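You operate a simulated robot arm through the tools that you are given. There is no shell and no other tool.

The job below is to be done with a simulated robot arm. You get a single attempt, and the scene is never put back.

JOB
Sieve the teal cup's clumpy powder into the grey tub and tip the clumps into the green Waste tub.
Fine: lid the green tub; cup and sieve go back. Set down upright: what you pick out.
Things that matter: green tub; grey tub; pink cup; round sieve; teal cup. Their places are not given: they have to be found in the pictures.

It is judged by the outcome, as a careful person would: the job done as asked, and still so three seconds after it is handed in. It fails if anything else is knocked over, pushed out of place, dropped, spilled or broken. Lids that push on must go on centred and level and be pressed home; caps that screw on are set level and turned clockwise until they are tight.

ROBOT AND FRAMES
A 6-joint arm with a two-finger parallel gripper, fixed in place. Base frame: the origin is at the foot of the arm, x ahead of it, y to its left, z up; the work surface is at about z = 900. Readings come in mm, rad, newtons and seconds.
Its first joint turns from -2.897 to 2.897 rad. Payload 3.91 kg.
The tool frame sits at the grasp point between the pads (the TCP): z along the fingers, y along the line on which they close. The tips reach 30 mm beyond it. The gripper opens to 110 mm. The fingers are 20 mm wide and 10 mm thick; the gripper's body (48 by 112 mm) begins 55 mm behind the TCP.
Orientation is told as [roll, pitch, yaw] about the base's x, y, z axes, in that order, counted from this pose: with the fingers straight down and closing along the base's y, the tool's x points along the base's -x, its y along +y and its z along -z.

CONTROLS
- The arm moves only by the tool move_arm. Its argument "deltas" is a list of rows, each an object (a shift or turn left out is 0, a gripper value left out holds the last) with "xyz": the shift along the base's x, y, z in units of 400 mm (1.0 is 400 mm), a list of three; "rot": the turn, a rotation vector about the base's x, y, z in units of 45 degrees (1.0 is 45 degrees), a list of three; "jaw": the finger opening in mm, from 0 to 110. In form: [{"xyz": [tx, ty, tz], "rot": [wx, wy, wz], "jaw": jaw}, ...]. A call has 1 to 20 rows; each row is the pose to reach, as a shift and turn from the pose commanded when the call began. A call with a number of a shift or a turn outside -1 to 1 is refused whole. Rows are played at 5 a second. More than 50 mm and 0.15 rad between two rows, or a gripper value outside its range, and nothing of the call is played. A pose out of reach is approached as far as the arm can. The call stops where the force on the tool passes 40 N (or 10 N more than at its start, if that is more) or the arm is blocked; 0.2 s more then pass. Each finger travels about 108 mm/s and halts on what it meets, pressing with about 39 N; the grip force reading is that of the motor and also rises with nothing between the fingers. The clock runs only during rows and for 0.2 s after the last one: add rows that repeat a pose to give the fingers time. The reply holds the time, the measured pose of the TCP, the force on the tool along the base axes, the opening and the grip force, in the units named above and with some noise, with the torque about the TCP (base axes, N m) and any sound that the robot's microphone picked up.
- Cameras (640 x 400 px; columns grow to the right, rows downward): "scene" is fixed at [216.8, -498.9, 1485.3]; the picture's right is [0.93, -0.36, 0.00], its down [-0.20, -0.52, -0.83] and it looks along [0.30, 0.77, -0.56] (base axes); focal length 309 px, centre (320, 200). "wrist" rides on the gripper at [72, 17, -103] in the tool frame; the picture's right is [-0.23, 0.97, 0.00], its down [-0.76, -0.18, -0.62] and it looks along [-0.61, -0.14, 0.78] (tool axes); focal length 222 px, centre (320, 200).
- grab_frame(camera): a new picture of that camera. It takes no simulated time.
- pixel_to_xyz(camera, pixels): for up to 12 pixels [column, row] of the newest picture of that camera ("zoom" is the newest enlarged one), the place [x, y, z] in the base frame of the surface seen there, good to about 2 mm. It takes no simulated time.
- inspect(camera, box): a new picture of the part [left, top, right, bottom] of that camera's present view, enlarged. It takes no simulated time.
- finish_job(): hands the job in; it is judged then, once.

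Unless the task says otherwise, let go and move clear before handing in.

The tools are called after "Call:" by a JSON object that holds its "method" and its "body". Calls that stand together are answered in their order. move_arm: Moves the arm, as the interface text tells. Its arguments: {"type":"object","properties":{"deltas":{"type":"array","items":{"type":"object","properties":{"xyz":{"type":"array","items":{"type":"number"}},"rot":{"type":"array","items":{"type":"number"}},"jaw":{"type":"number"}}}}},"required":["deltas"]} The other tools are called the same way: grab_frame (camera) takes a picture; pixel_to_xyz (camera, pixels) gives the place of the surface under pixels of a picture; inspect (camera, box) takes an enlarged picture of a part of a camera's view; finish_job () hands the job in.

At the start:

```text
t: 0.0
tool_pos: [396.0, 440.3, 1259.6]
ee_rot: [0.001, -0.001, 0.001]
wrist_force: [-0.3, 1.1, 0.4]
ft_torque: [-0.01, -0.03, 0.0]
opening: 110.2
grip_force: 0.0
```

scene: 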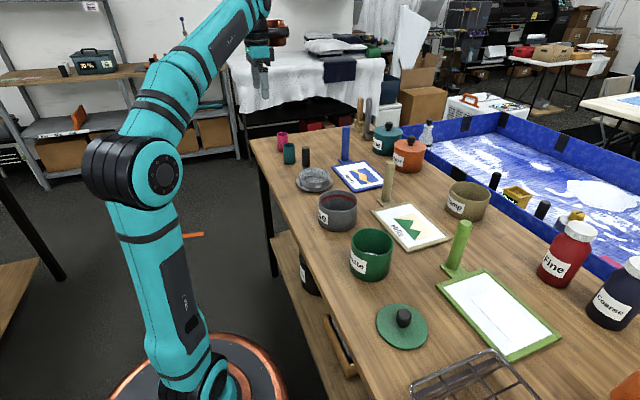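
wrist: 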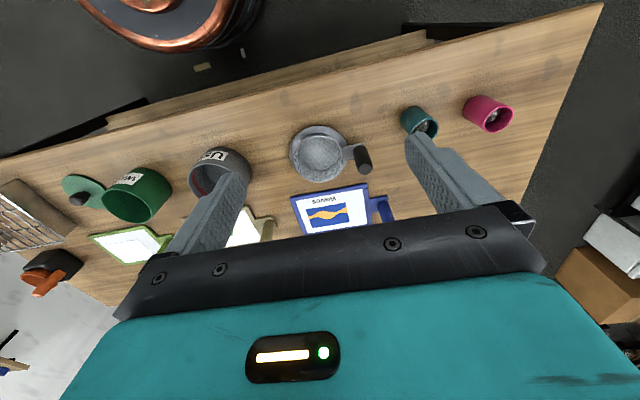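

The scene picture shows the teal cup near (289,153), pink cup (282,141), round sieve (314,180), grey tub (337,210), green tub (371,254) and its lid (402,326). I'll enlarge these regions before moving.

Call:
{"method": "inspect", "body": {"camera": "scene", "box": [250, 110, 410, 210]}}

Call:
{"method": "inspect", "body": {"camera": "scene", "box": [290, 180, 530, 360]}}

Call:
{"method": "inspect", "body": {"camera": "wrist", "box": [260, 70, 540, 245]}}

Call:
{"method": "inspect", "body": {"camera": "wrist", "box": [0, 120, 280, 295]}}

```text
4.00 times, centred on (330, 160) of scene
```

zoom: 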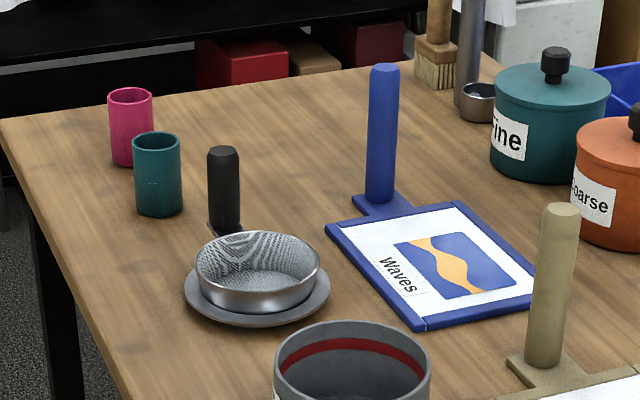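

```text
2.22 times, centred on (410, 270) of scene
```

zoom: 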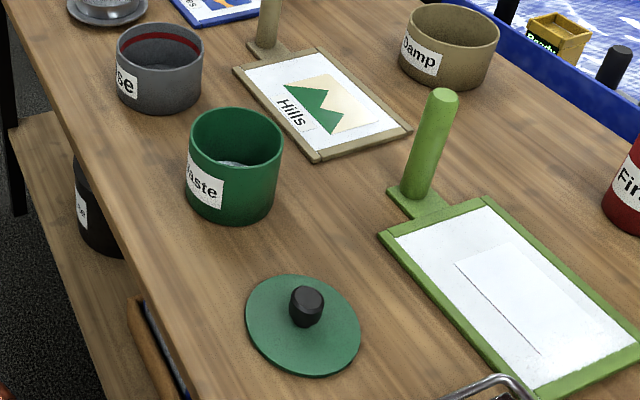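

```text
2.29 times, centred on (400, 158) of wrist
```

zoom: 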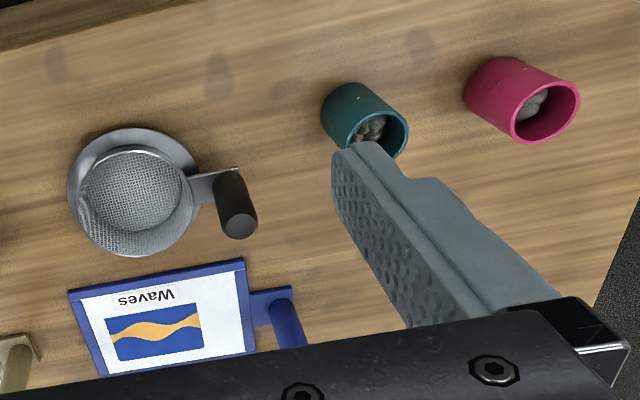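

```text
2.29 times, centred on (140, 208) of wrist
```

zoom: 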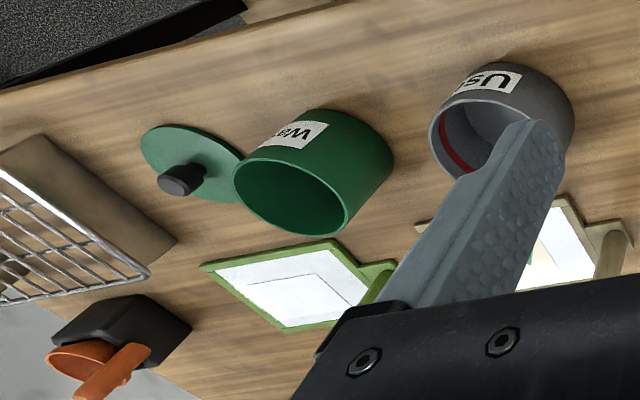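

The zooms show the sieve resting on a grey dish with an upright black handle; teal and pink cups both hold clumps. I'll measure positions of these objects now.

Call:
{"method": "inspect", "body": {"camera": "scene", "box": [265, 120, 345, 170]}}

Call:
{"method": "pixel_to_xyz", "body": {"camera": "zoom", "pixels": [[136, 100], [90, 100], [180, 100], [130, 160], [185, 200], [238, 230], [145, 230], [195, 280], [200, 400], [320, 260], [320, 310], [300, 360]]}}

Call:
{"method": "inspect", "body": {"camera": "scene", "box": [285, 140, 365, 190]}}

```text
8.00 times, centred on (305, 145) of scene
```

zoom: 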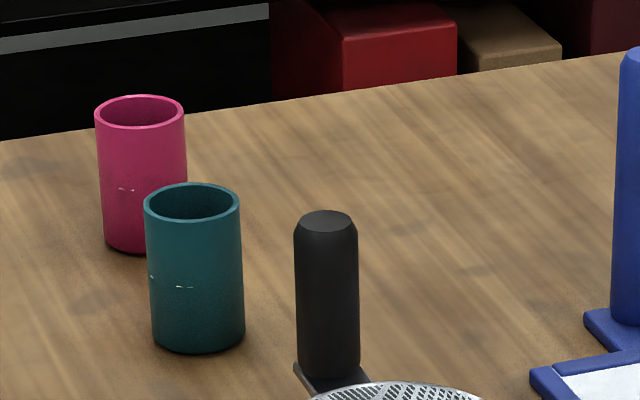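

```text
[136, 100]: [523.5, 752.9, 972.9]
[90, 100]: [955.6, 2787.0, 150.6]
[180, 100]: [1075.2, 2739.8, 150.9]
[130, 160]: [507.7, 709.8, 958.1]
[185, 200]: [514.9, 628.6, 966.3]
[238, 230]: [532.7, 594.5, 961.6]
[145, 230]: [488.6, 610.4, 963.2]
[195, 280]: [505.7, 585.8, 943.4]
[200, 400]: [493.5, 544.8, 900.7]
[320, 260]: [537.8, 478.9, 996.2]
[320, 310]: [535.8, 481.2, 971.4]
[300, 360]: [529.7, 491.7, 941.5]
```

```text
8.00 times, centred on (325, 165) of scene
```

zoom: 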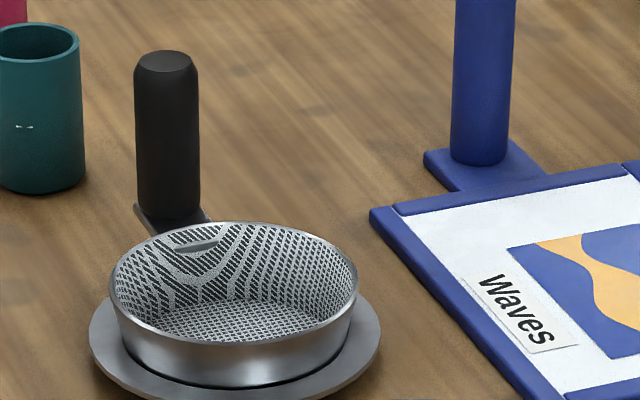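

I'll measure rims, sieve, dish, tubs and lid on the plain pictures.

Call:
{"method": "inspect", "body": {"camera": "scene", "box": [285, 140, 365, 190]}}

Call:
{"method": "pixel_to_xyz", "body": {"camera": "zoom", "pixels": [[166, 57], [137, 80], [197, 80], [170, 200], [112, 270], [356, 280], [230, 224], [230, 339], [230, 315], [92, 330], [378, 340], [145, 212]]}}

Call:
{"method": "pixel_to_xyz", "body": {"camera": "zoom", "pixels": [[230, 380], [360, 360], [100, 350], [200, 216], [165, 230], [300, 320], [200, 245], [120, 240], [340, 240], [150, 390], [40, 26], [76, 50]]}}

```text
8.00 times, centred on (325, 165) of scene
```

zoom: 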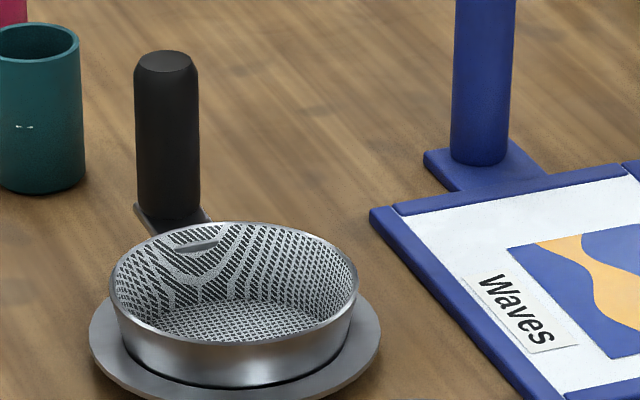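

```text
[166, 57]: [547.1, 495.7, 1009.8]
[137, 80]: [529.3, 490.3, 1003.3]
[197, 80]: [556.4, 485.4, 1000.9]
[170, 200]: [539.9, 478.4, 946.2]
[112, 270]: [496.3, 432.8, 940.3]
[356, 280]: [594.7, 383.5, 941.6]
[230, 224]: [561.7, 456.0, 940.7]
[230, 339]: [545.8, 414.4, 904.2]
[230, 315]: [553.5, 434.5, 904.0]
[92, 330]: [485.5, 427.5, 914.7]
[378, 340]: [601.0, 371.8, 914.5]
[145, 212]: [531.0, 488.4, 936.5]
```

```text
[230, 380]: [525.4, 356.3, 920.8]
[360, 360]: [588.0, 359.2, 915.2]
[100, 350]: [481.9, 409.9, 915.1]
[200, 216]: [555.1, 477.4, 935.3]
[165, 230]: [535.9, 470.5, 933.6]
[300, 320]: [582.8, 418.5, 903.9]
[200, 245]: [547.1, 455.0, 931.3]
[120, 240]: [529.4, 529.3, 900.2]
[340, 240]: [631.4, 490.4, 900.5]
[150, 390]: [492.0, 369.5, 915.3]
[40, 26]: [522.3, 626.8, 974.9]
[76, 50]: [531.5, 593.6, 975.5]
```

The sieve rim is about r=55 around (545,408) at z≈941, handle post near (543,486) up to z≈1010. Now I'll measure the grey and green tubs and the lid.

Call:
{"method": "inspect", "body": {"camera": "scene", "box": [297, 180, 377, 230]}}

Call:
{"method": "pixel_to_xyz", "body": {"camera": "zoom", "pixels": [[165, 150], [480, 150], [320, 100], [320, 200], [320, 110], [320, 140], [320, 170], [320, 370], [200, 300], [440, 300], [320, 190], [250, 120]]}}

Call:
{"method": "inspect", "body": {"camera": "scene", "box": [331, 215, 411, 290]}}

Call:
{"method": "pixel_to_xyz", "body": {"camera": "zoom", "pixels": [[170, 150], [500, 150], [320, 120], [320, 250], [320, 200], [320, 300], [320, 350], [250, 500], [320, 230]]}}

Call:
{"method": "inspect", "body": {"camera": "scene", "box": [362, 290, 442, 360]}}

Call:
{"method": "pixel_to_xyz", "body": {"camera": "zoom", "pixels": [[320, 180], [320, 200], [280, 240], [380, 240], [320, 300], [130, 260], [520, 280], [320, 450], [320, 120], [200, 400]]}}

```text
8.00 times, centred on (337, 205) of scene
```

zoom: 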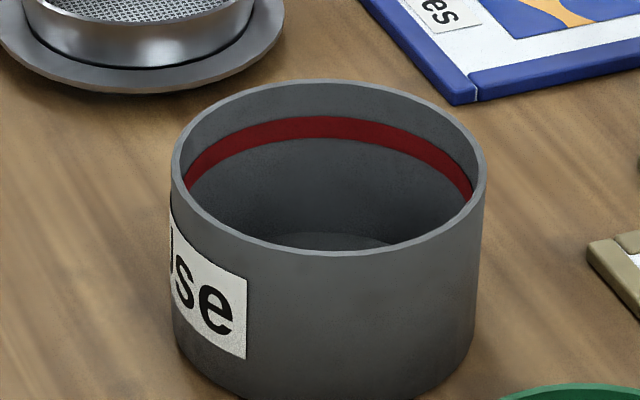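

```text
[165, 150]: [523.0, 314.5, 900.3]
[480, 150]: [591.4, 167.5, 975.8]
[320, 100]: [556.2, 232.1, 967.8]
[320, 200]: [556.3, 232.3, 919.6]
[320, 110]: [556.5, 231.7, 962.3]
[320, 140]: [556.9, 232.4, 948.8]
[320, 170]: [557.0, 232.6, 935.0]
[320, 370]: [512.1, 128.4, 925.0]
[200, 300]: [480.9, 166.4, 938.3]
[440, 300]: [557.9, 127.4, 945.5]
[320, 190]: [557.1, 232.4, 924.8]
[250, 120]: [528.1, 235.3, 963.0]
```

```text
5.33 times, centred on (371, 252) of scene
```

zoom: 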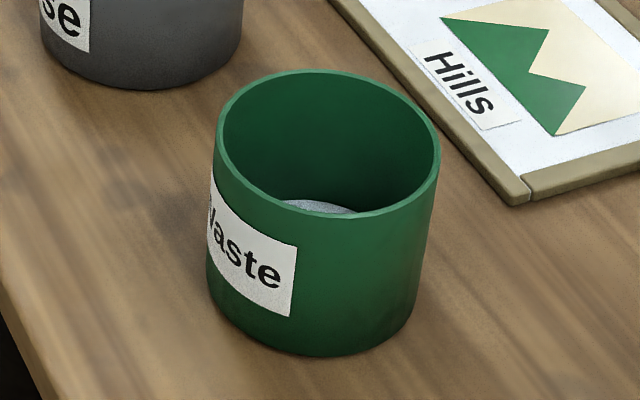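

```text
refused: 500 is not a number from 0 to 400
```

```text
5.71 times, centred on (402, 325) of scene
```

zoom: 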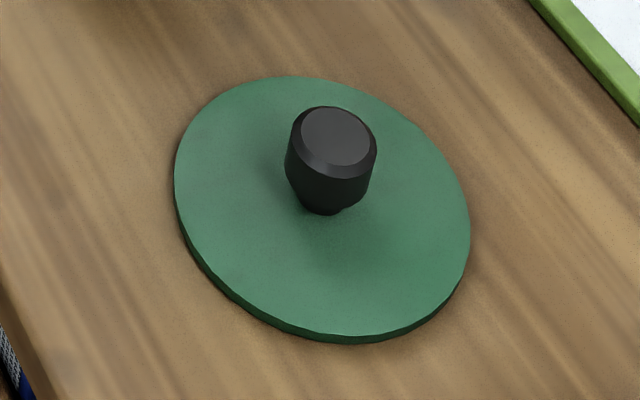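

```text
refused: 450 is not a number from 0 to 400
```

The lid zoom (knob at (332,145)) and the green tub zoom were clear, but some of my pixels were outside the image; re-measuring with valid pixels.

Call:
{"method": "pixel_to_xyz", "body": {"camera": "zoom", "pixels": [[332, 135], [332, 150], [295, 160], [370, 160], [325, 205], [177, 170], [468, 240], [290, 78], [350, 335], [320, 280], [220, 280], [420, 330]]}}

Call:
{"method": "inspect", "body": {"camera": "scene", "box": [331, 215, 411, 290]}}

Call:
{"method": "pixel_to_xyz", "body": {"camera": "zoom", "pixels": [[219, 130], [436, 140], [310, 71], [345, 214], [310, 90], [310, 150], [310, 190], [320, 206], [345, 240], [340, 352], [230, 250], [400, 280]]}}

Call:
{"method": "inspect", "body": {"camera": "scene", "box": [297, 180, 377, 230]}}

Call:
{"method": "pixel_to_xyz", "body": {"camera": "zoom", "pixels": [[176, 160], [484, 160], [320, 82], [340, 249], [220, 110], [420, 100], [250, 235], [440, 230], [340, 243], [330, 119], [330, 134], [460, 180]]}}

```text
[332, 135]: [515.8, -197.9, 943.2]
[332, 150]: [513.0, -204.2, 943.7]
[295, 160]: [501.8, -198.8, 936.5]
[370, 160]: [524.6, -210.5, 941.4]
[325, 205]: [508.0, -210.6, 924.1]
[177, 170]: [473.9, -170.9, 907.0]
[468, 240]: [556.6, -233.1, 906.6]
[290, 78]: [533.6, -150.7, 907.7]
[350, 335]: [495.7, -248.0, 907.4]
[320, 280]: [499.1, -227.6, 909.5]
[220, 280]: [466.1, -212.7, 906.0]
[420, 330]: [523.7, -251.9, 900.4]
```

```text
5.33 times, centred on (371, 252) of scene
```

zoom: 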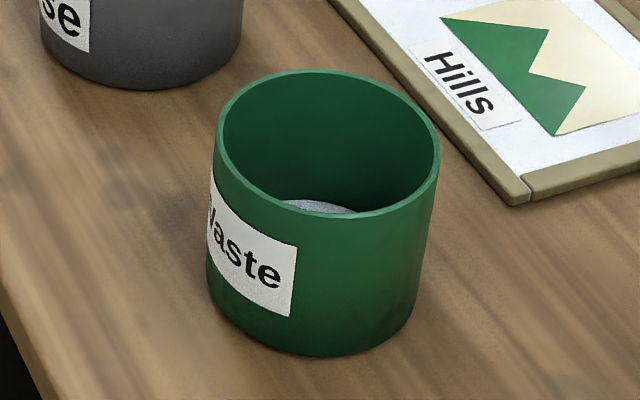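

```text
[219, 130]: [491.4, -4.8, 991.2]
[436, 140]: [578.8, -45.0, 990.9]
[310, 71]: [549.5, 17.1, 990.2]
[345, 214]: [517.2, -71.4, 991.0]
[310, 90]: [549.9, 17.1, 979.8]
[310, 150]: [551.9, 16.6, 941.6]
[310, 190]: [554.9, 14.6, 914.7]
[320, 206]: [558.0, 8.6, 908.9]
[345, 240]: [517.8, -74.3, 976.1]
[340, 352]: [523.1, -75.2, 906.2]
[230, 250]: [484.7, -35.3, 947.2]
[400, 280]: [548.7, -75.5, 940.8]
```

```text
8.00 times, centred on (337, 205) of scene
```

zoom: 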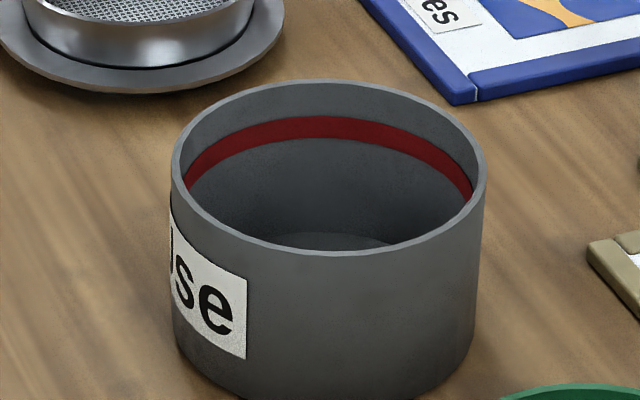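

```text
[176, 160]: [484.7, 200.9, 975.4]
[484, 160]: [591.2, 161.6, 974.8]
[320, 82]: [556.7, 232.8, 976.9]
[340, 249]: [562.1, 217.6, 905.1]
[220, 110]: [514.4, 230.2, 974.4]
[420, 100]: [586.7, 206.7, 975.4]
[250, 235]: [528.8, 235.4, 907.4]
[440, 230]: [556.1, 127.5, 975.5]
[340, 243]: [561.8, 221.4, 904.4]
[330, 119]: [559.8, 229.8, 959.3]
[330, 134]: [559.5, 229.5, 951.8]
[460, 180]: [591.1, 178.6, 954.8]
```

Grey tub centre ≈(538,181), rim z≈975, outer r≈57; green tub centre ≈(535,-25), rim z≈991; lid knob ≈(514,-203) top z≈943. I'll lower the arm to get a close wrist view of the sieve and cups.

Call:
{"method": "move_arm", "body": {"deltas": [{"xyz": [0, 0, -0.1]}, {"xyz": [0, 0, -0.2]}, {"xyz": [0, 0, -0.3]}, {"xyz": [0, 0, -0.375]}]}}

Call:
{"method": "grab_frame", "body": {"camera": "wrist"}}

```text
t: 1.0
tool_pos: [398.5, 439.9, 1110.3]
ee_rot: [0.002, -0.001, 0.0]
wrist_force: [0.1, 0.1, -0.6]
ft_torque: [0.04, 0.03, -0.01]
opening: 110.2
grip_force: 0.1
```

```text
taken
```

wrist: 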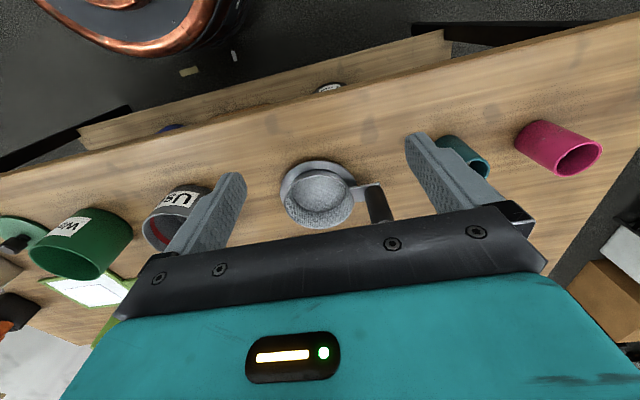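

The sieve now sits at (320,195) in the wrist view; zooming in on it and on the grey tub and cups.

Call:
{"method": "inspect", "body": {"camera": "wrist", "box": [264, 150, 408, 240]}}

Call:
{"method": "pixel_to_xyz", "body": {"camera": "zoom", "pixels": [[80, 180], [70, 210], [400, 190], [240, 130], [250, 250], [230, 320], [380, 230], [490, 180], [520, 290], [120, 200], [430, 170], [240, 60]]}}

Call:
{"method": "inspect", "body": {"camera": "wrist", "box": [424, 100, 616, 220]}}

Call:
{"method": "inspect", "body": {"camera": "wrist", "box": [0, 160, 256, 320]}}

```text
4.44 times, centred on (336, 195) of wrist
```

zoom: 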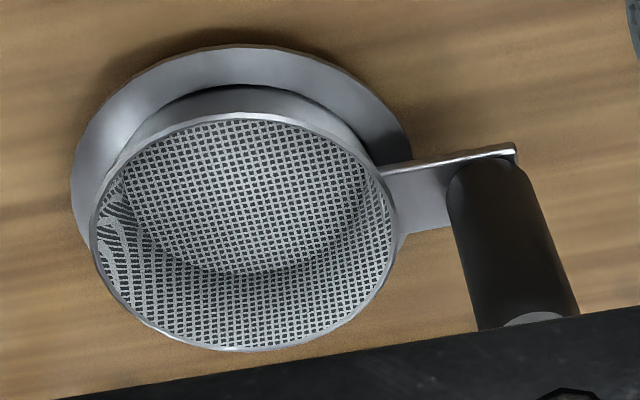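

```text
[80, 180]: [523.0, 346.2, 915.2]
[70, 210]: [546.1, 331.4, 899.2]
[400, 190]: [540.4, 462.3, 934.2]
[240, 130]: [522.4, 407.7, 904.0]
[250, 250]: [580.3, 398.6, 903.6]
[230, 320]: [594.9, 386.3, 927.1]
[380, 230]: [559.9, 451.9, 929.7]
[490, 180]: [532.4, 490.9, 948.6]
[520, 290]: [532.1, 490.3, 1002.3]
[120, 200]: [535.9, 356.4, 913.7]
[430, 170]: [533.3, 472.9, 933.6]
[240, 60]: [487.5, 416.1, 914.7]
```

```text
3.33 times, centred on (520, 160) of wrist
```

zoom: 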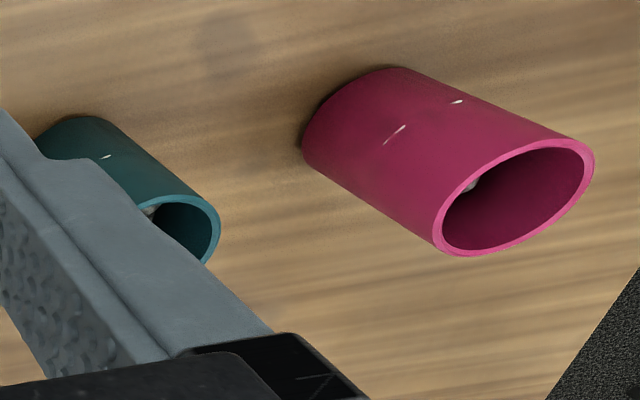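

```text
2.50 times, centred on (128, 240) of wrist
```

zoom: 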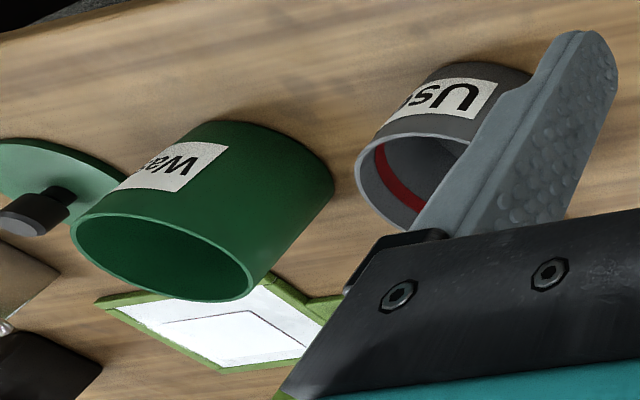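

The sieve basket rests in a ring dish with a bracket (z≈934) to the handle. I'll measure the teal and pink cups accurately.

Call:
{"method": "inspect", "body": {"camera": "scene", "box": [265, 120, 345, 170]}}

Call:
{"method": "pixel_to_xyz", "body": {"camera": "zoom", "pixels": [[147, 205], [237, 205], [192, 185], [192, 220], [160, 215], [225, 215], [192, 203], [192, 300], [97, 115], [182, 115], [140, 97], [140, 127]]}}

Call:
{"method": "pixel_to_xyz", "body": {"camera": "zoom", "pixels": [[195, 350], [195, 330], [195, 250], [155, 330], [242, 330], [325, 220], [298, 230], [355, 230], [325, 300], [325, 360], [299, 300], [355, 300]]}}

```text
8.00 times, centred on (305, 145) of scene
```

zoom: 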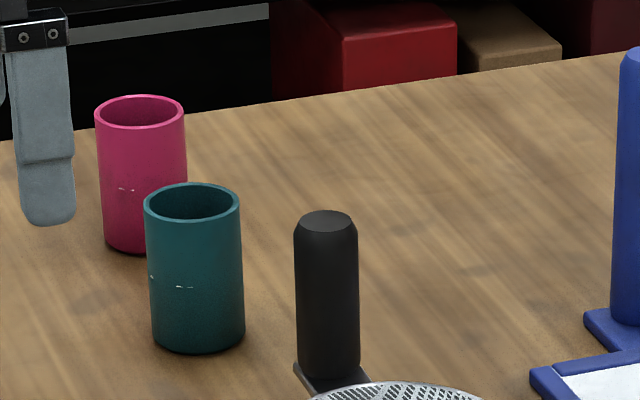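

```text
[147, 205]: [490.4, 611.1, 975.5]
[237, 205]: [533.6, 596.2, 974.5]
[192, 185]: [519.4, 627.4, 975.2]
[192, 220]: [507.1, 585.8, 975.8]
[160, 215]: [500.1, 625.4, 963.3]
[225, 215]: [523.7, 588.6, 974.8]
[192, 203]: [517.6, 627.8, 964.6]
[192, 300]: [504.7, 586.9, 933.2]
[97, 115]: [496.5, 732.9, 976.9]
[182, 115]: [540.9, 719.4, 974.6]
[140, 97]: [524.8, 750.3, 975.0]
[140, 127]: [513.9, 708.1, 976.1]
```

```text
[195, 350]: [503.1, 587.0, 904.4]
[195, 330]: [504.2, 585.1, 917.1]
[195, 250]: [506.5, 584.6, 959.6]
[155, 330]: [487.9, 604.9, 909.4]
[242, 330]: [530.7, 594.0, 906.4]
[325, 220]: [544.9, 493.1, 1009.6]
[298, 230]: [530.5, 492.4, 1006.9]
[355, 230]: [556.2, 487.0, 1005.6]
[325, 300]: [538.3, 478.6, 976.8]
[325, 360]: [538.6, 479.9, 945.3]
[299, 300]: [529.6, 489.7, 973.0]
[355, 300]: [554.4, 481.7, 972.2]
```

Teal cup centre ≈(512.5,605.5), rim z 975, r≈23.5; handle post centre ≈(543,491). Next I'll view the grey tub closely from above to check how the sieve will seat in it.

Call:
{"method": "move_arm", "body": {"deltas": [{"xyz": [0.025, -0.1, -0.018]}, {"xyz": [0.05, -0.2, -0.036]}, {"xyz": [0.075, -0.3, -0.054]}, {"xyz": [0.1, -0.4, -0.072]}, {"xyz": [0.125, -0.5, -0.09]}, {"xyz": [0.1475, -0.6025, -0.1075]}]}}

Call:
{"method": "grab_frame", "body": {"camera": "wrist"}}

Call:
{"method": "grab_frame", "body": {"camera": "scene"}}

```text
t: 2.4
tool_pos: [457.0, 200.7, 1067.5]
ee_rot: [0.001, 0.001, 0.0]
wrist_force: [-0.2, -0.2, -0.5]
ft_torque: [-0.04, 0.04, 0.02]
opening: 110.3
grip_force: 0.0
```

```text
taken
```

wrist: 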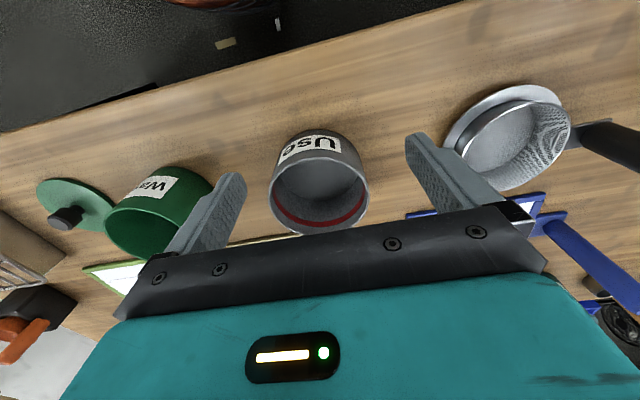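

```text
taken
```

scene: 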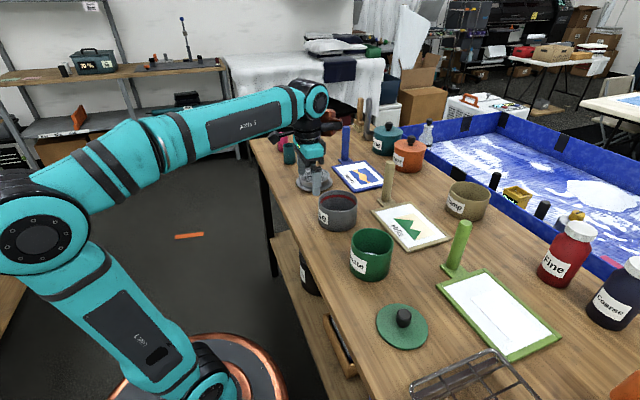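

The grey tub's mouth is around (320,190) in the wrist view; enlarging to measure its inner radius and the red band.

Call:
{"method": "inspect", "body": {"camera": "wrist", "box": [256, 145, 384, 225]}}

Call:
{"method": "inspect", "body": {"camera": "wrist", "box": [256, 160, 384, 240]}}

Call:
{"method": "inspect", "body": {"camera": "wrist", "box": [436, 75, 596, 195]}}

```text
5.00 times, centred on (320, 185) of wrist
```

zoom: 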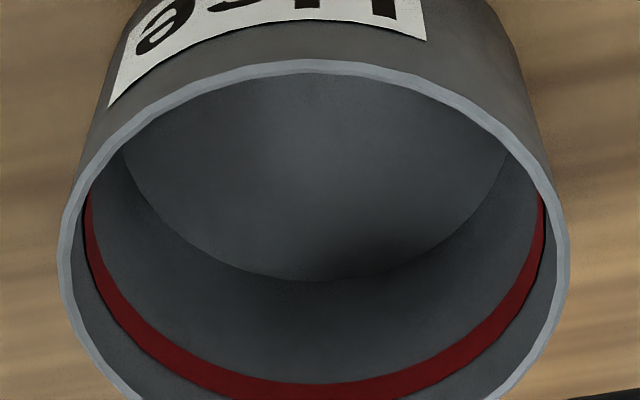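

```text
5.00 times, centred on (320, 200) of wrist
```

zoom: 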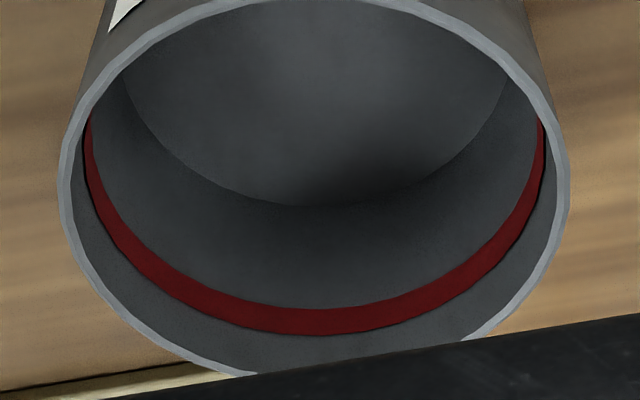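

```text
3.33 times, centred on (516, 135) of wrist
```

zoom: 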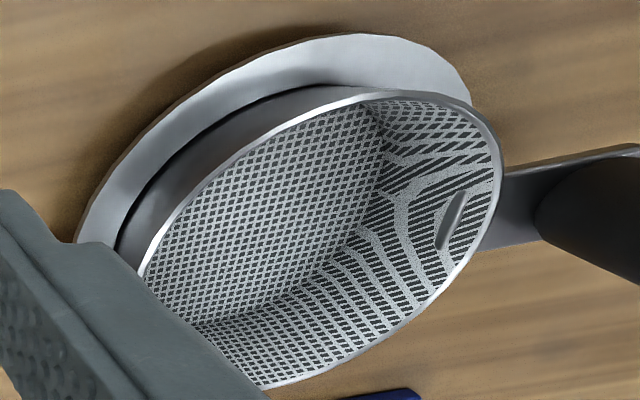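

I'll measure the tub rim's inner/outer edges and the sieve's rim in detail.

Call:
{"method": "inspect", "body": {"camera": "wrist", "box": [256, 145, 384, 225]}}

Call:
{"method": "pixel_to_xyz", "body": {"camera": "zoom", "pixels": [[63, 240], [75, 240], [552, 240], [564, 240], [310, 64], [310, 72], [520, 150], [110, 150], [558, 300], [66, 300], [120, 385], [512, 385]]}}

Call:
{"method": "inspect", "body": {"camera": "wrist", "box": [436, 75, 596, 195]}}

Call:
{"method": "pixel_to_xyz", "body": {"camera": "zoom", "pixels": [[137, 267], [160, 225], [250, 130], [360, 90], [440, 92], [490, 130], [500, 170], [480, 240], [400, 330], [300, 380], [120, 250], [470, 95]]}}

```text
5.00 times, centred on (320, 185) of wrist
```

zoom: 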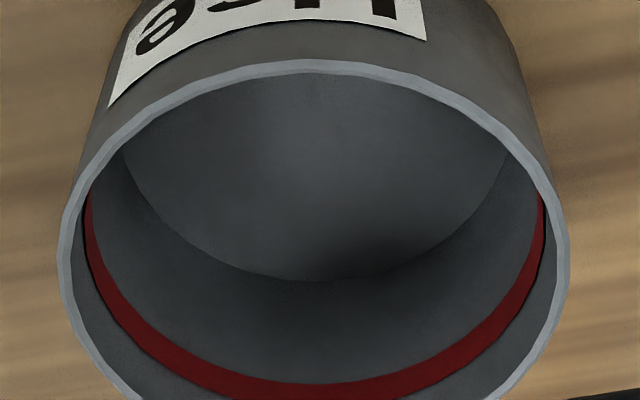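

```text
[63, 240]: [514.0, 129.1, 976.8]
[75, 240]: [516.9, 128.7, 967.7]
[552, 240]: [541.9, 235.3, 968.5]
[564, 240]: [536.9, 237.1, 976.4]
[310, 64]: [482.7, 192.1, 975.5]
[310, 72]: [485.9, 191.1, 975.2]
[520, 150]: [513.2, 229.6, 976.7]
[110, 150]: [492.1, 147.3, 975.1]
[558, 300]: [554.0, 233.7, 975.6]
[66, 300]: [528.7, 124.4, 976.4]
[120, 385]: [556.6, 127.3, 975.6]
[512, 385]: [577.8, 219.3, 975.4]
```

```text
3.33 times, centred on (516, 135) of wrist
```

zoom: 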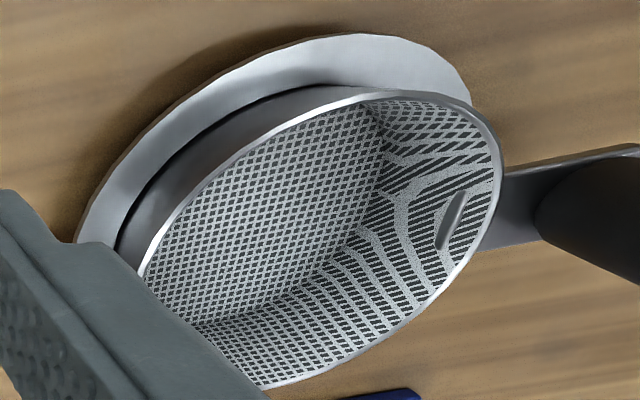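

```text
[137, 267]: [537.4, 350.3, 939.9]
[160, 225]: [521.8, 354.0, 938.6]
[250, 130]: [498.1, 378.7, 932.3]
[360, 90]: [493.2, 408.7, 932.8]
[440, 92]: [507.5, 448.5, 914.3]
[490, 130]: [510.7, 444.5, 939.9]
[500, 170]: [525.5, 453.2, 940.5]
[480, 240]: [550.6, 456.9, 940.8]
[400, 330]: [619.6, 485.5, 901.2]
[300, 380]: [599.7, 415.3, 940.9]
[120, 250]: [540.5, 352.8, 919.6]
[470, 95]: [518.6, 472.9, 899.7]
```

The grey tub's inner radius is ≈54 and the sieve's rim ≈55, so it should nest on the tub. I'll check the table edge and other obstacle heights before rehearsing wrist turns in free air.

Call:
{"method": "pixel_to_xyz", "body": {"camera": "scene", "pixels": [[252, 141], [262, 175], [277, 225], [300, 290], [330, 375], [346, 127], [387, 167], [463, 225], [268, 330], [210, 340], [418, 95], [360, 105]]}}

Call:
{"method": "inspect", "body": {"camera": "scene", "box": [0, 80, 352, 300]}}

```text
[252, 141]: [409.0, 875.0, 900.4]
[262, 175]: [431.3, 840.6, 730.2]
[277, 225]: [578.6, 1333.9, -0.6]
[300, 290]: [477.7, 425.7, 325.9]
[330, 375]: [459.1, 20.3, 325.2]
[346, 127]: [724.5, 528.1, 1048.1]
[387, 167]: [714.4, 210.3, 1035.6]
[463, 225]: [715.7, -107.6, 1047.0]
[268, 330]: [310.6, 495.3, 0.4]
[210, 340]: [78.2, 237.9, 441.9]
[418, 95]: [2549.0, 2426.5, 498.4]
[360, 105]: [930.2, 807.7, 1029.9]
```

```text
1.82 times, centred on (176, 190) of scene
```

zoom: 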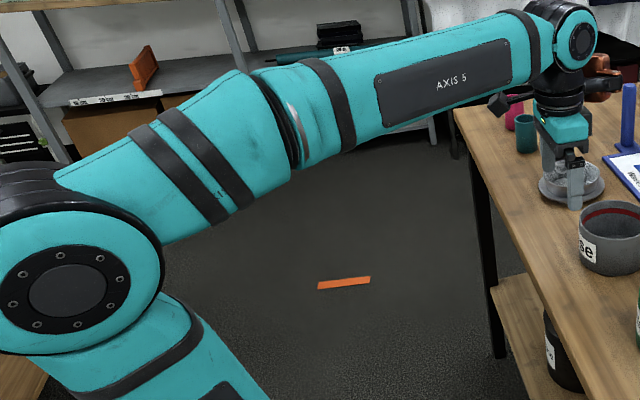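

Table near edge is x≈410, and the posts on the far side rise to z≈1048 at x≈715. Next I'll rise to a safe height and rehearse the yaw of -90° needed for pouring, with empty gripper.

Call:
{"method": "move_arm", "body": {"deltas": [{"xyz": [0.03, 0, 0.06], "rot": [0, 0, -0.1667]}, {"xyz": [0.06, 0, 0.12], "rot": [0, 0, -0.3333]}, {"xyz": [0.1, 0, 0.18], "rot": [0, 0, -0.5]}, {"xyz": [0.13, -0.015, 0.24], "rot": [0, 0, -0.6667]}, {"xyz": [0.16, -0.03, 0.3], "rot": [0, 0, -0.8333]}, {"xyz": [0.2, -0.045, 0.33], "rot": [0, 0, -1.0]}]}}

Call:
{"method": "move_arm", "body": {"deltas": [{"rot": [0, 0, -0.1667]}, {"rot": [0, 0, -0.3333]}, {"rot": [0, 0, -0.5]}, {"rot": [0, 0, -0.6667]}, {"rot": [0, 0, -0.8333]}, {"rot": [0, 0, -1.0]}]}}

Call:
{"method": "grab_frame", "body": {"camera": "scene"}}

```text
t: 3.8
tool_pos: [534.5, 183.9, 1197.9]
ee_rot: [0.0, 0.0, -0.787]
wrist_force: [-0.9, 0.1, -0.1]
ft_torque: [-0.01, 0.0, -0.01]
opening: 110.2
grip_force: 0.1
```

```text
t: 5.2
tool_pos: [535.1, 180.5, 1198.7]
ee_rot: [0.003, -0.001, -1.572]
wrist_force: [0.0, -0.3, -0.4]
ft_torque: [0.0, -0.03, 0.01]
opening: 110.2
grip_force: 0.0
```

```text
taken
```

scene: 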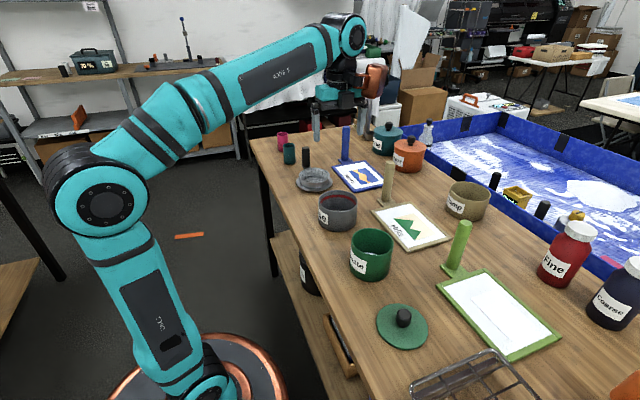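

Yaw −90° works, pose (535,181,1199). Now rehearse tilting about +x (toward 90°) in free air above the grey tub.

Call:
{"method": "move_arm", "body": {"deltas": [{"rot": [0.1667, 0, 0]}, {"rot": [0.3333, 0, 0]}, {"rot": [0.5, 0, 0]}, {"rot": [0.6667, 0, 0]}, {"rot": [0.8333, 0, 0]}, {"rot": [1.0, 0, 0]}]}}

Call:
{"method": "move_arm", "body": {"deltas": [{"rot": [0.1667, 0, 0]}, {"rot": [0.3333, 0, 0]}, {"rot": [0.5, 0, 0]}, {"rot": [0.6667, 0, 0]}, {"rot": [0.8333, 0, 0]}, {"rot": [1.0, 0, 0]}]}}

Call:
{"method": "grab_frame", "body": {"camera": "scene"}}

```text
t: 6.6
tool_pos: [535.2, 183.1, 1199.5]
ee_rot: [0.001, 0.787, -1.572]
wrist_force: [-0.1, 0.4, 0.1]
ft_torque: [-0.01, -0.04, 0.0]
opening: 110.1
grip_force: 0.0
```

```text
t: 8.0
tool_pos: [535.9, 182.3, 1198.7]
ee_rot: [2.975, 1.571, 1.404]
wrist_force: [-0.5, -1.1, -0.9]
ft_torque: [-0.01, 0.0, -0.03]
opening: 110.3
grip_force: 0.1
```

```text
taken
```

scene: 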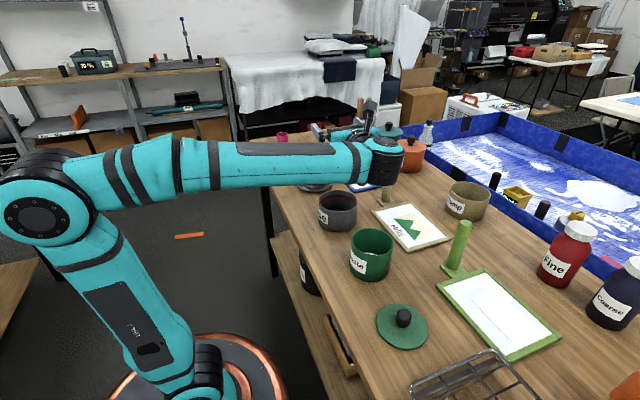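

The 90° tilt works, but from the −y side the wrist would crowd the green tub, so I'd prefer tilting toward the base with yaw −180°. Undo the tilt and test that yaw.

Call:
{"method": "move_arm", "body": {"deltas": [{"rot": [-0.1667, 0, 0]}, {"rot": [-0.3333, 0, 0]}, {"rot": [-0.5, 0, 0]}, {"rot": [-0.6667, 0, 0]}, {"rot": [-0.8333, 0, 0]}, {"rot": [-1.0, 0, 0]}]}}

Call:
{"method": "move_arm", "body": {"deltas": [{"rot": [-0.1667, 0, 0]}, {"rot": [-0.3333, 0, 0]}, {"rot": [-0.5, 0, 0]}, {"rot": [-0.6667, 0, 0]}, {"rot": [-0.8333, 0, 0]}, {"rot": [-1.0, 0, 0]}]}}

Call:
{"method": "move_arm", "body": {"deltas": [{"rot": [0, 0, -0.1667]}, {"rot": [0, 0, -0.3333]}, {"rot": [0, 0, -0.5]}, {"rot": [0, 0, -0.6667]}, {"rot": [0, 0, -0.8333]}, {"rot": [0, 0, -1.0]}]}}

Call:
{"method": "move_arm", "body": {"deltas": [{"rot": [0, 0, -0.1667]}, {"rot": [0, 0, -0.3333]}, {"rot": [0, 0, -0.5]}, {"rot": [0, 0, -0.6667]}, {"rot": [0, 0, -0.8333]}, {"rot": [0, 0, -1.0]}]}}

Call:
{"method": "grab_frame", "body": {"camera": "wrist"}}

```text
t: 9.4
tool_pos: [534.9, 182.5, 1199.5]
ee_rot: [0.001, 0.784, -1.571]
wrist_force: [-0.9, 0.6, 0.1]
ft_torque: [0.01, -0.04, 0.0]
opening: 109.9
grip_force: 0.2
```

```text
t: 10.8
tool_pos: [534.2, 182.0, 1198.7]
ee_rot: [0.0, -0.002, -1.571]
wrist_force: [0.0, -0.3, -0.2]
ft_torque: [0.01, -0.02, 0.0]
opening: 109.8
grip_force: 0.1
```

```text
t: 12.2
tool_pos: [535.2, 181.3, 1198.6]
ee_rot: [0.002, 0.001, -2.36]
wrist_force: [-0.2, -0.3, 0.5]
ft_torque: [0.0, 0.0, 0.01]
opening: 109.9
grip_force: 0.1
```

```text
t: 13.6
tool_pos: [540.1, 167.2, 1199.0]
ee_rot: [-0.001, -0.001, -2.676]
wrist_force: [0.3, -0.2, 0.0]
ft_torque: [-0.02, -0.04, 0.0]
opening: 110.1
grip_force: 0.0
out of reach, approached as far as the arm can: row 3, 4, 5, 6
```

```text
taken
```

wrist: 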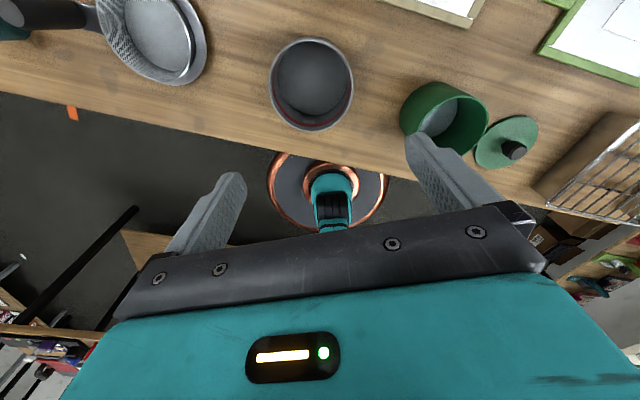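

Yaw stops at −2.68 rad here, so the other direction (positive yaw) is the option. Unwinding step by step, checking the reading first.

Call:
{"method": "move_arm", "body": {"deltas": [{"rot": [0, 0, 0.1667]}, {"rot": [0, 0, 0.3333]}, {"rot": [0, 0, 0.5]}, {"rot": [0, 0, 0.6667]}, {"rot": [0, 0, 0.8333]}, {"rot": [0, 0, 1.0]}]}}

Call:
{"method": "move_arm", "body": {"deltas": [{"rot": [0, 0, 0.1667]}, {"rot": [0, 0, 0.3333]}, {"rot": [0, 0, 0.5]}, {"rot": [0, 0, 0.6667]}, {"rot": [0, 0, 0.8333]}, {"rot": [0, 0, 1.0]}]}}

Call:
{"method": "move_arm", "body": {"deltas": [{"rot": [0, 0, 0.1667]}, {"rot": [0, 0, 0.3333]}, {"rot": [0, 0, 0.5]}, {"rot": [0, 0, 0.6667]}, {"rot": [0, 0, 0.8333]}, {"rot": [0, 0, 1.0]}]}}

Call:
{"method": "move_arm", "body": {"deltas": [{"rot": [0, 0, 0.1667]}, {"rot": [0, 0, 0.3333]}, {"rot": [0, 0, 0.5]}, {"rot": [0, 0, 0.6667]}, {"rot": [0, 0, 0.8333]}, {"rot": [0, 0, 1.0]}]}}

```text
t: 15.0
tool_pos: [538.9, 166.3, 1199.3]
ee_rot: [0.002, -0.001, -1.887]
wrist_force: [-0.1, -1.3, -0.1]
ft_torque: [-0.02, 0.01, 0.01]
opening: 110.1
grip_force: 0.1
```

```text
t: 16.4
tool_pos: [540.4, 166.7, 1199.3]
ee_rot: [0.001, 0.0, -1.102]
wrist_force: [-0.5, -0.1, -0.2]
ft_torque: [0.0, 0.02, 0.01]
opening: 110.3
grip_force: 0.1
```

```text
t: 17.8
tool_pos: [539.9, 166.5, 1200.4]
ee_rot: [0.001, 0.0, -0.315]
wrist_force: [0.8, 0.0, -0.2]
ft_torque: [-0.04, 0.01, 0.0]
opening: 110.2
grip_force: 0.1
```

```text
t: 19.2
tool_pos: [540.0, 167.1, 1200.1]
ee_rot: [0.001, 0.0, 0.469]
wrist_force: [0.7, -0.3, -0.1]
ft_torque: [0.01, 0.02, -0.01]
opening: 110.1
grip_force: 0.1
```

The commanded pose follows the achieved one, so readings are reliable; now yaw 0.469. Continue to yaw ≈ +150°.

Call:
{"method": "move_arm", "body": {"deltas": [{"rot": [0, 0, 0.1667]}, {"rot": [0, 0, 0.3333]}, {"rot": [0, 0, 0.5]}, {"rot": [0, 0, 0.6667]}, {"rot": [0, 0, 0.8333]}, {"rot": [0, 0, 1.0]}]}}

Call:
{"method": "move_arm", "body": {"deltas": [{"rot": [0, 0, 0.1667]}, {"rot": [0, 0, 0.3333]}, {"rot": [0, 0, 0.5]}, {"rot": [0, 0, 0.6667]}, {"rot": [0, 0, 0.8333]}, {"rot": [0, 0, 1.0]}]}}

Call:
{"method": "move_arm", "body": {"deltas": [{"rot": [0, 0, 0.15]}, {"rot": [0, 0, 0.3]}, {"rot": [0, 0, 0.45]}, {"rot": [0, 0, 0.6]}, {"rot": [0, 0, 0.736]}]}}

```text
t: 20.6
tool_pos: [539.7, 166.9, 1199.8]
ee_rot: [0.001, -0.001, 1.256]
wrist_force: [0.6, 0.6, 0.2]
ft_torque: [0.01, 0.0, -0.02]
opening: 110.1
grip_force: 0.1
```

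```text
t: 22.0
tool_pos: [539.8, 166.5, 1199.8]
ee_rot: [-0.001, 0.0, 2.041]
wrist_force: [-0.5, -0.4, 1.0]
ft_torque: [-0.02, -0.03, 0.0]
opening: 110.0
grip_force: 0.0
```

```text
t: 23.2
tool_pos: [540.0, 166.9, 1199.6]
ee_rot: [0.0, 0.0, 2.618]
wrist_force: [0.0, 0.6, 0.6]
ft_torque: [-0.01, 0.01, 0.02]
opening: 109.8
grip_force: 0.1
```

Yaw is 2.618. Rehearsing the pour tilt (axis (−0.5,−0.866,0)) in free air: 45°, 90°, then ~115°.

Call:
{"method": "move_arm", "body": {"deltas": [{"rot": [-0.0833, -0.1443, 0]}, {"rot": [-0.1667, -0.2887, 0]}, {"rot": [-0.25, -0.433, 0]}, {"rot": [-0.3333, -0.5773, 0]}, {"rot": [-0.4167, -0.7217, 0]}, {"rot": [-0.5, -0.866, 0]}]}}

Call:
{"method": "move_arm", "body": {"deltas": [{"rot": [-0.0833, -0.1443, 0]}, {"rot": [-0.1667, -0.2887, 0]}, {"rot": [-0.25, -0.433, 0]}, {"rot": [-0.3333, -0.5773, 0]}, {"rot": [-0.4167, -0.7217, 0]}, {"rot": [-0.5, -0.866, 0]}]}}

Call:
{"method": "grab_frame", "body": {"camera": "scene"}}

```text
t: 24.6
tool_pos: [541.2, 167.2, 1198.9]
ee_rot: [-0.002, 0.786, 2.613]
wrist_force: [-0.1, 0.2, -0.4]
ft_torque: [0.01, 0.0, -0.01]
opening: 110.2
grip_force: 0.1
```

```text
t: 26.0
tool_pos: [540.7, 167.8, 1200.1]
ee_rot: [-2.234, 1.568, 0.386]
wrist_force: [0.2, -0.3, -0.5]
ft_torque: [-0.01, -0.04, 0.02]
opening: 110.1
grip_force: 0.0
```

```text
taken
```

scene: 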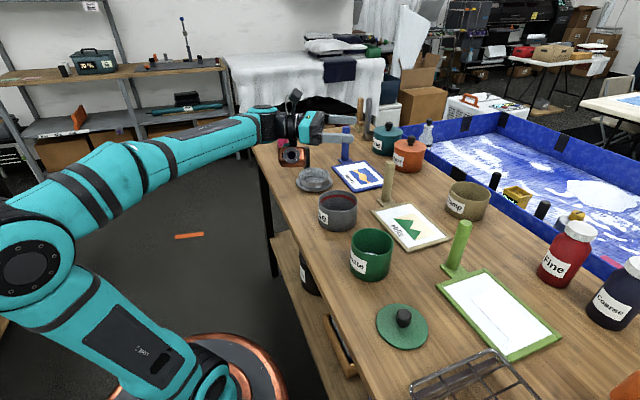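

The 90° pour tilt works. I notice an orange part of the wrist hanging low at (293,155); I'll measure it so it stays clear of things.

Call:
{"method": "inspect", "body": {"camera": "scene", "box": [230, 75, 390, 175]}}

Call:
{"method": "pixel_to_xyz", "body": {"camera": "zoom", "pixels": [[250, 310], [250, 350], [300, 300], [220, 340], [260, 250], [150, 190], [320, 200], [350, 190], [450, 190], [270, 70], [180, 190], [310, 360]]}}

```text
4.00 times, centred on (310, 125) of scene
```

zoom: 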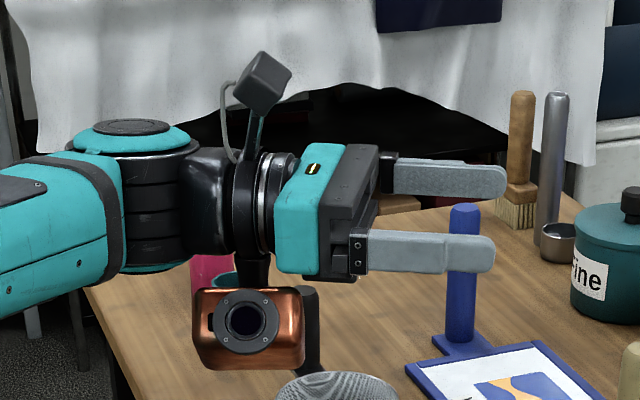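

```text
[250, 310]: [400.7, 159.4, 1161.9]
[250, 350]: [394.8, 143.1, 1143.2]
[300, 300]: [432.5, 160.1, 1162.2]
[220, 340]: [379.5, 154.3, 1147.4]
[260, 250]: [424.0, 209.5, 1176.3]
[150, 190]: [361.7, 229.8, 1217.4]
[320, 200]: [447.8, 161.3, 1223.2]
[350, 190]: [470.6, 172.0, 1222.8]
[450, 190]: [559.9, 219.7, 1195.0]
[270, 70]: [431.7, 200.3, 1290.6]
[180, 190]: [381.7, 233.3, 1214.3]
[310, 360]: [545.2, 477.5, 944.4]
```

The orange unit sits about 112 mm behind, 48 mm below and 76 mm to the side of the TCP in this pose, which clears the tub. I'll add 20° more tilt and descend to pour height to rehearse it.

Call:
{"method": "move_arm", "body": {"deltas": [{"rot": [-0.074, -0.128, 0]}, {"rot": [-0.148, -0.257, 0]}, {"rot": [-0.222, -0.385, 0]}, {"xyz": [-0.002, 0.012, -0.08], "rot": [-0.222, -0.385, 0]}, {"xyz": [-0.004, 0.024, -0.16], "rot": [-0.222, -0.385, 0]}, {"xyz": [-0.005, 0.035, -0.24], "rot": [-0.222, -0.385, 0]}, {"xyz": [-0.005, 0.035, -0.32], "rot": [-0.222, -0.385, 0]}]}}

Call:
{"method": "grab_frame", "body": {"camera": "scene"}}

Call:
{"method": "inspect", "body": {"camera": "scene", "box": [230, 115, 390, 245]}}

```text
t: 27.6
tool_pos: [538.5, 180.3, 1070.4]
ee_rot: [-3.133, 1.221, -0.516]
wrist_force: [-0.5, -0.5, 0.4]
ft_torque: [-0.01, 0.03, 0.02]
opening: 110.2
grip_force: 0.1
```

```text
taken
```

scene: 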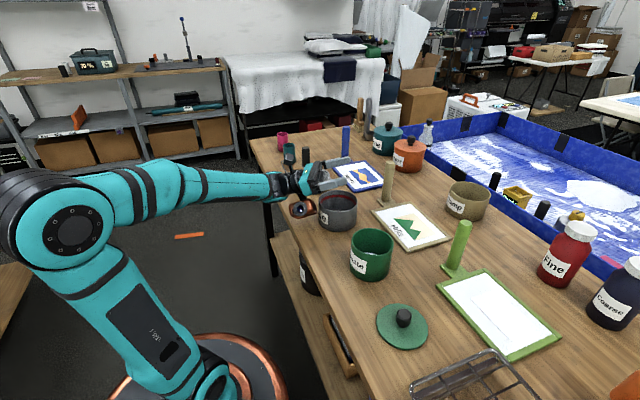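

```text
3.08 times, centred on (310, 180) of scene
```

zoom: 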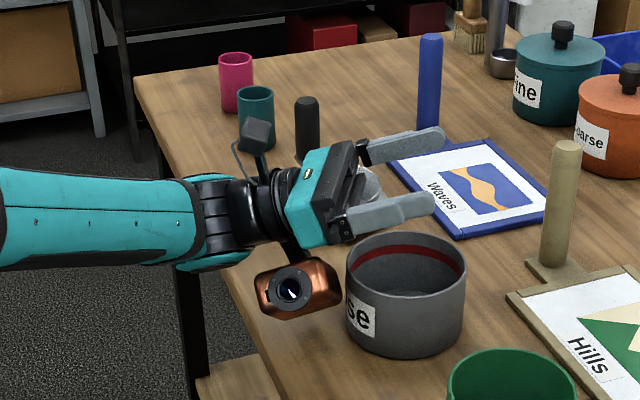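

The pour pose at 110° is reachable; the orange unit hangs left of the grey tub around (298,290) in the zoom. Measuring its clearance to the tub.

Call:
{"method": "pixel_to_xyz", "body": {"camera": "zoom", "pixels": [[290, 290], [335, 285], [335, 300], [300, 310], [265, 310], [300, 270], [330, 270], [350, 280], [348, 215], [400, 210], [310, 220], [370, 225]]}}

```text
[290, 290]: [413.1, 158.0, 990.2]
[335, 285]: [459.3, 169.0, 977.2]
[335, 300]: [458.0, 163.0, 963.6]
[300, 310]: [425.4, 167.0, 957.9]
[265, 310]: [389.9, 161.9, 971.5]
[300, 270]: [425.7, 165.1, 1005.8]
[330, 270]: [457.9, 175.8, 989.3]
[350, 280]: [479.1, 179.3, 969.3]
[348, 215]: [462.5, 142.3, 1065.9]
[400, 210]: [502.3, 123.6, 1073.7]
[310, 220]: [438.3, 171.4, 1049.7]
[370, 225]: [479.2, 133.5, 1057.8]
```

Clearance between the orange unit (x≤459) and the tub (x≥481) is about 20 mm, fine up to ~112° tilt. Now rise, untilt and unwind the yaw.

Call:
{"method": "move_arm", "body": {"deltas": [{"xyz": [0, 0, 0.1]}, {"xyz": [0, 0, 0.2]}, {"xyz": [0, 0, 0.3]}, {"xyz": [0, 0, 0.3], "rot": [0.0833, 0.1443, 0]}, {"xyz": [0, 0, 0.3], "rot": [0.1667, 0.2887, 0]}, {"xyz": [0, 0, 0.3], "rot": [0.25, 0.433, 0]}, {"xyz": [0, 0, 0.3], "rot": [0.3333, 0.5773, 0]}, {"xyz": [0, 0, 0.3], "rot": [0.4167, 0.7217, 0]}, {"xyz": [0, 0, 0.3], "rot": [0.5, 0.866, 0]}]}}

Call:
{"method": "move_arm", "body": {"deltas": [{"rot": [0.0833, 0.1443, 0]}, {"rot": [0.1667, 0.2887, 0]}, {"rot": [0.25, 0.433, 0]}, {"rot": [0.3333, 0.5773, 0]}, {"rot": [0.4167, 0.7217, 0]}, {"rot": [0.5, 0.866, 0]}]}}

Call:
{"method": "move_arm", "body": {"deltas": [{"rot": [0.074, 0.128, 0]}, {"rot": [0.148, 0.257, 0]}, {"rot": [0.222, 0.385, 0]}]}}

Call:
{"method": "move_arm", "body": {"deltas": [{"rot": [0, 0, -0.1667]}, {"rot": [0, 0, -0.3333]}, {"rot": [0, 0, -0.5]}, {"rot": [0, 0, -0.6667]}, {"rot": [0, 0, -0.8333]}, {"rot": [0, 0, -1.0]}]}}

```text
t: 29.6
tool_pos: [538.2, 180.6, 1192.4]
ee_rot: [-0.004, 1.133, 2.614]
wrist_force: [-0.2, 0.8, -0.1]
ft_torque: [-0.01, 0.01, -0.01]
opening: 110.1
grip_force: 0.0
```

```text
t: 31.0
tool_pos: [537.4, 180.9, 1193.1]
ee_rot: [-0.001, 0.348, 2.617]
wrist_force: [-0.4, -0.2, -0.2]
ft_torque: [0.02, -0.01, 0.02]
opening: 109.9
grip_force: 0.0
```

```text
t: 31.8
tool_pos: [538.3, 181.2, 1193.6]
ee_rot: [0.0, 0.0, 2.617]
wrist_force: [-0.3, -0.7, 0.6]
ft_torque: [0.02, 0.02, 0.01]
opening: 110.2
grip_force: 0.1
```

```text
t: 33.2
tool_pos: [538.9, 181.5, 1192.1]
ee_rot: [0.001, 0.0, 1.827]
wrist_force: [0.0, 0.0, -0.3]
ft_torque: [-0.01, 0.01, -0.02]
opening: 110.0
grip_force: 0.1
```

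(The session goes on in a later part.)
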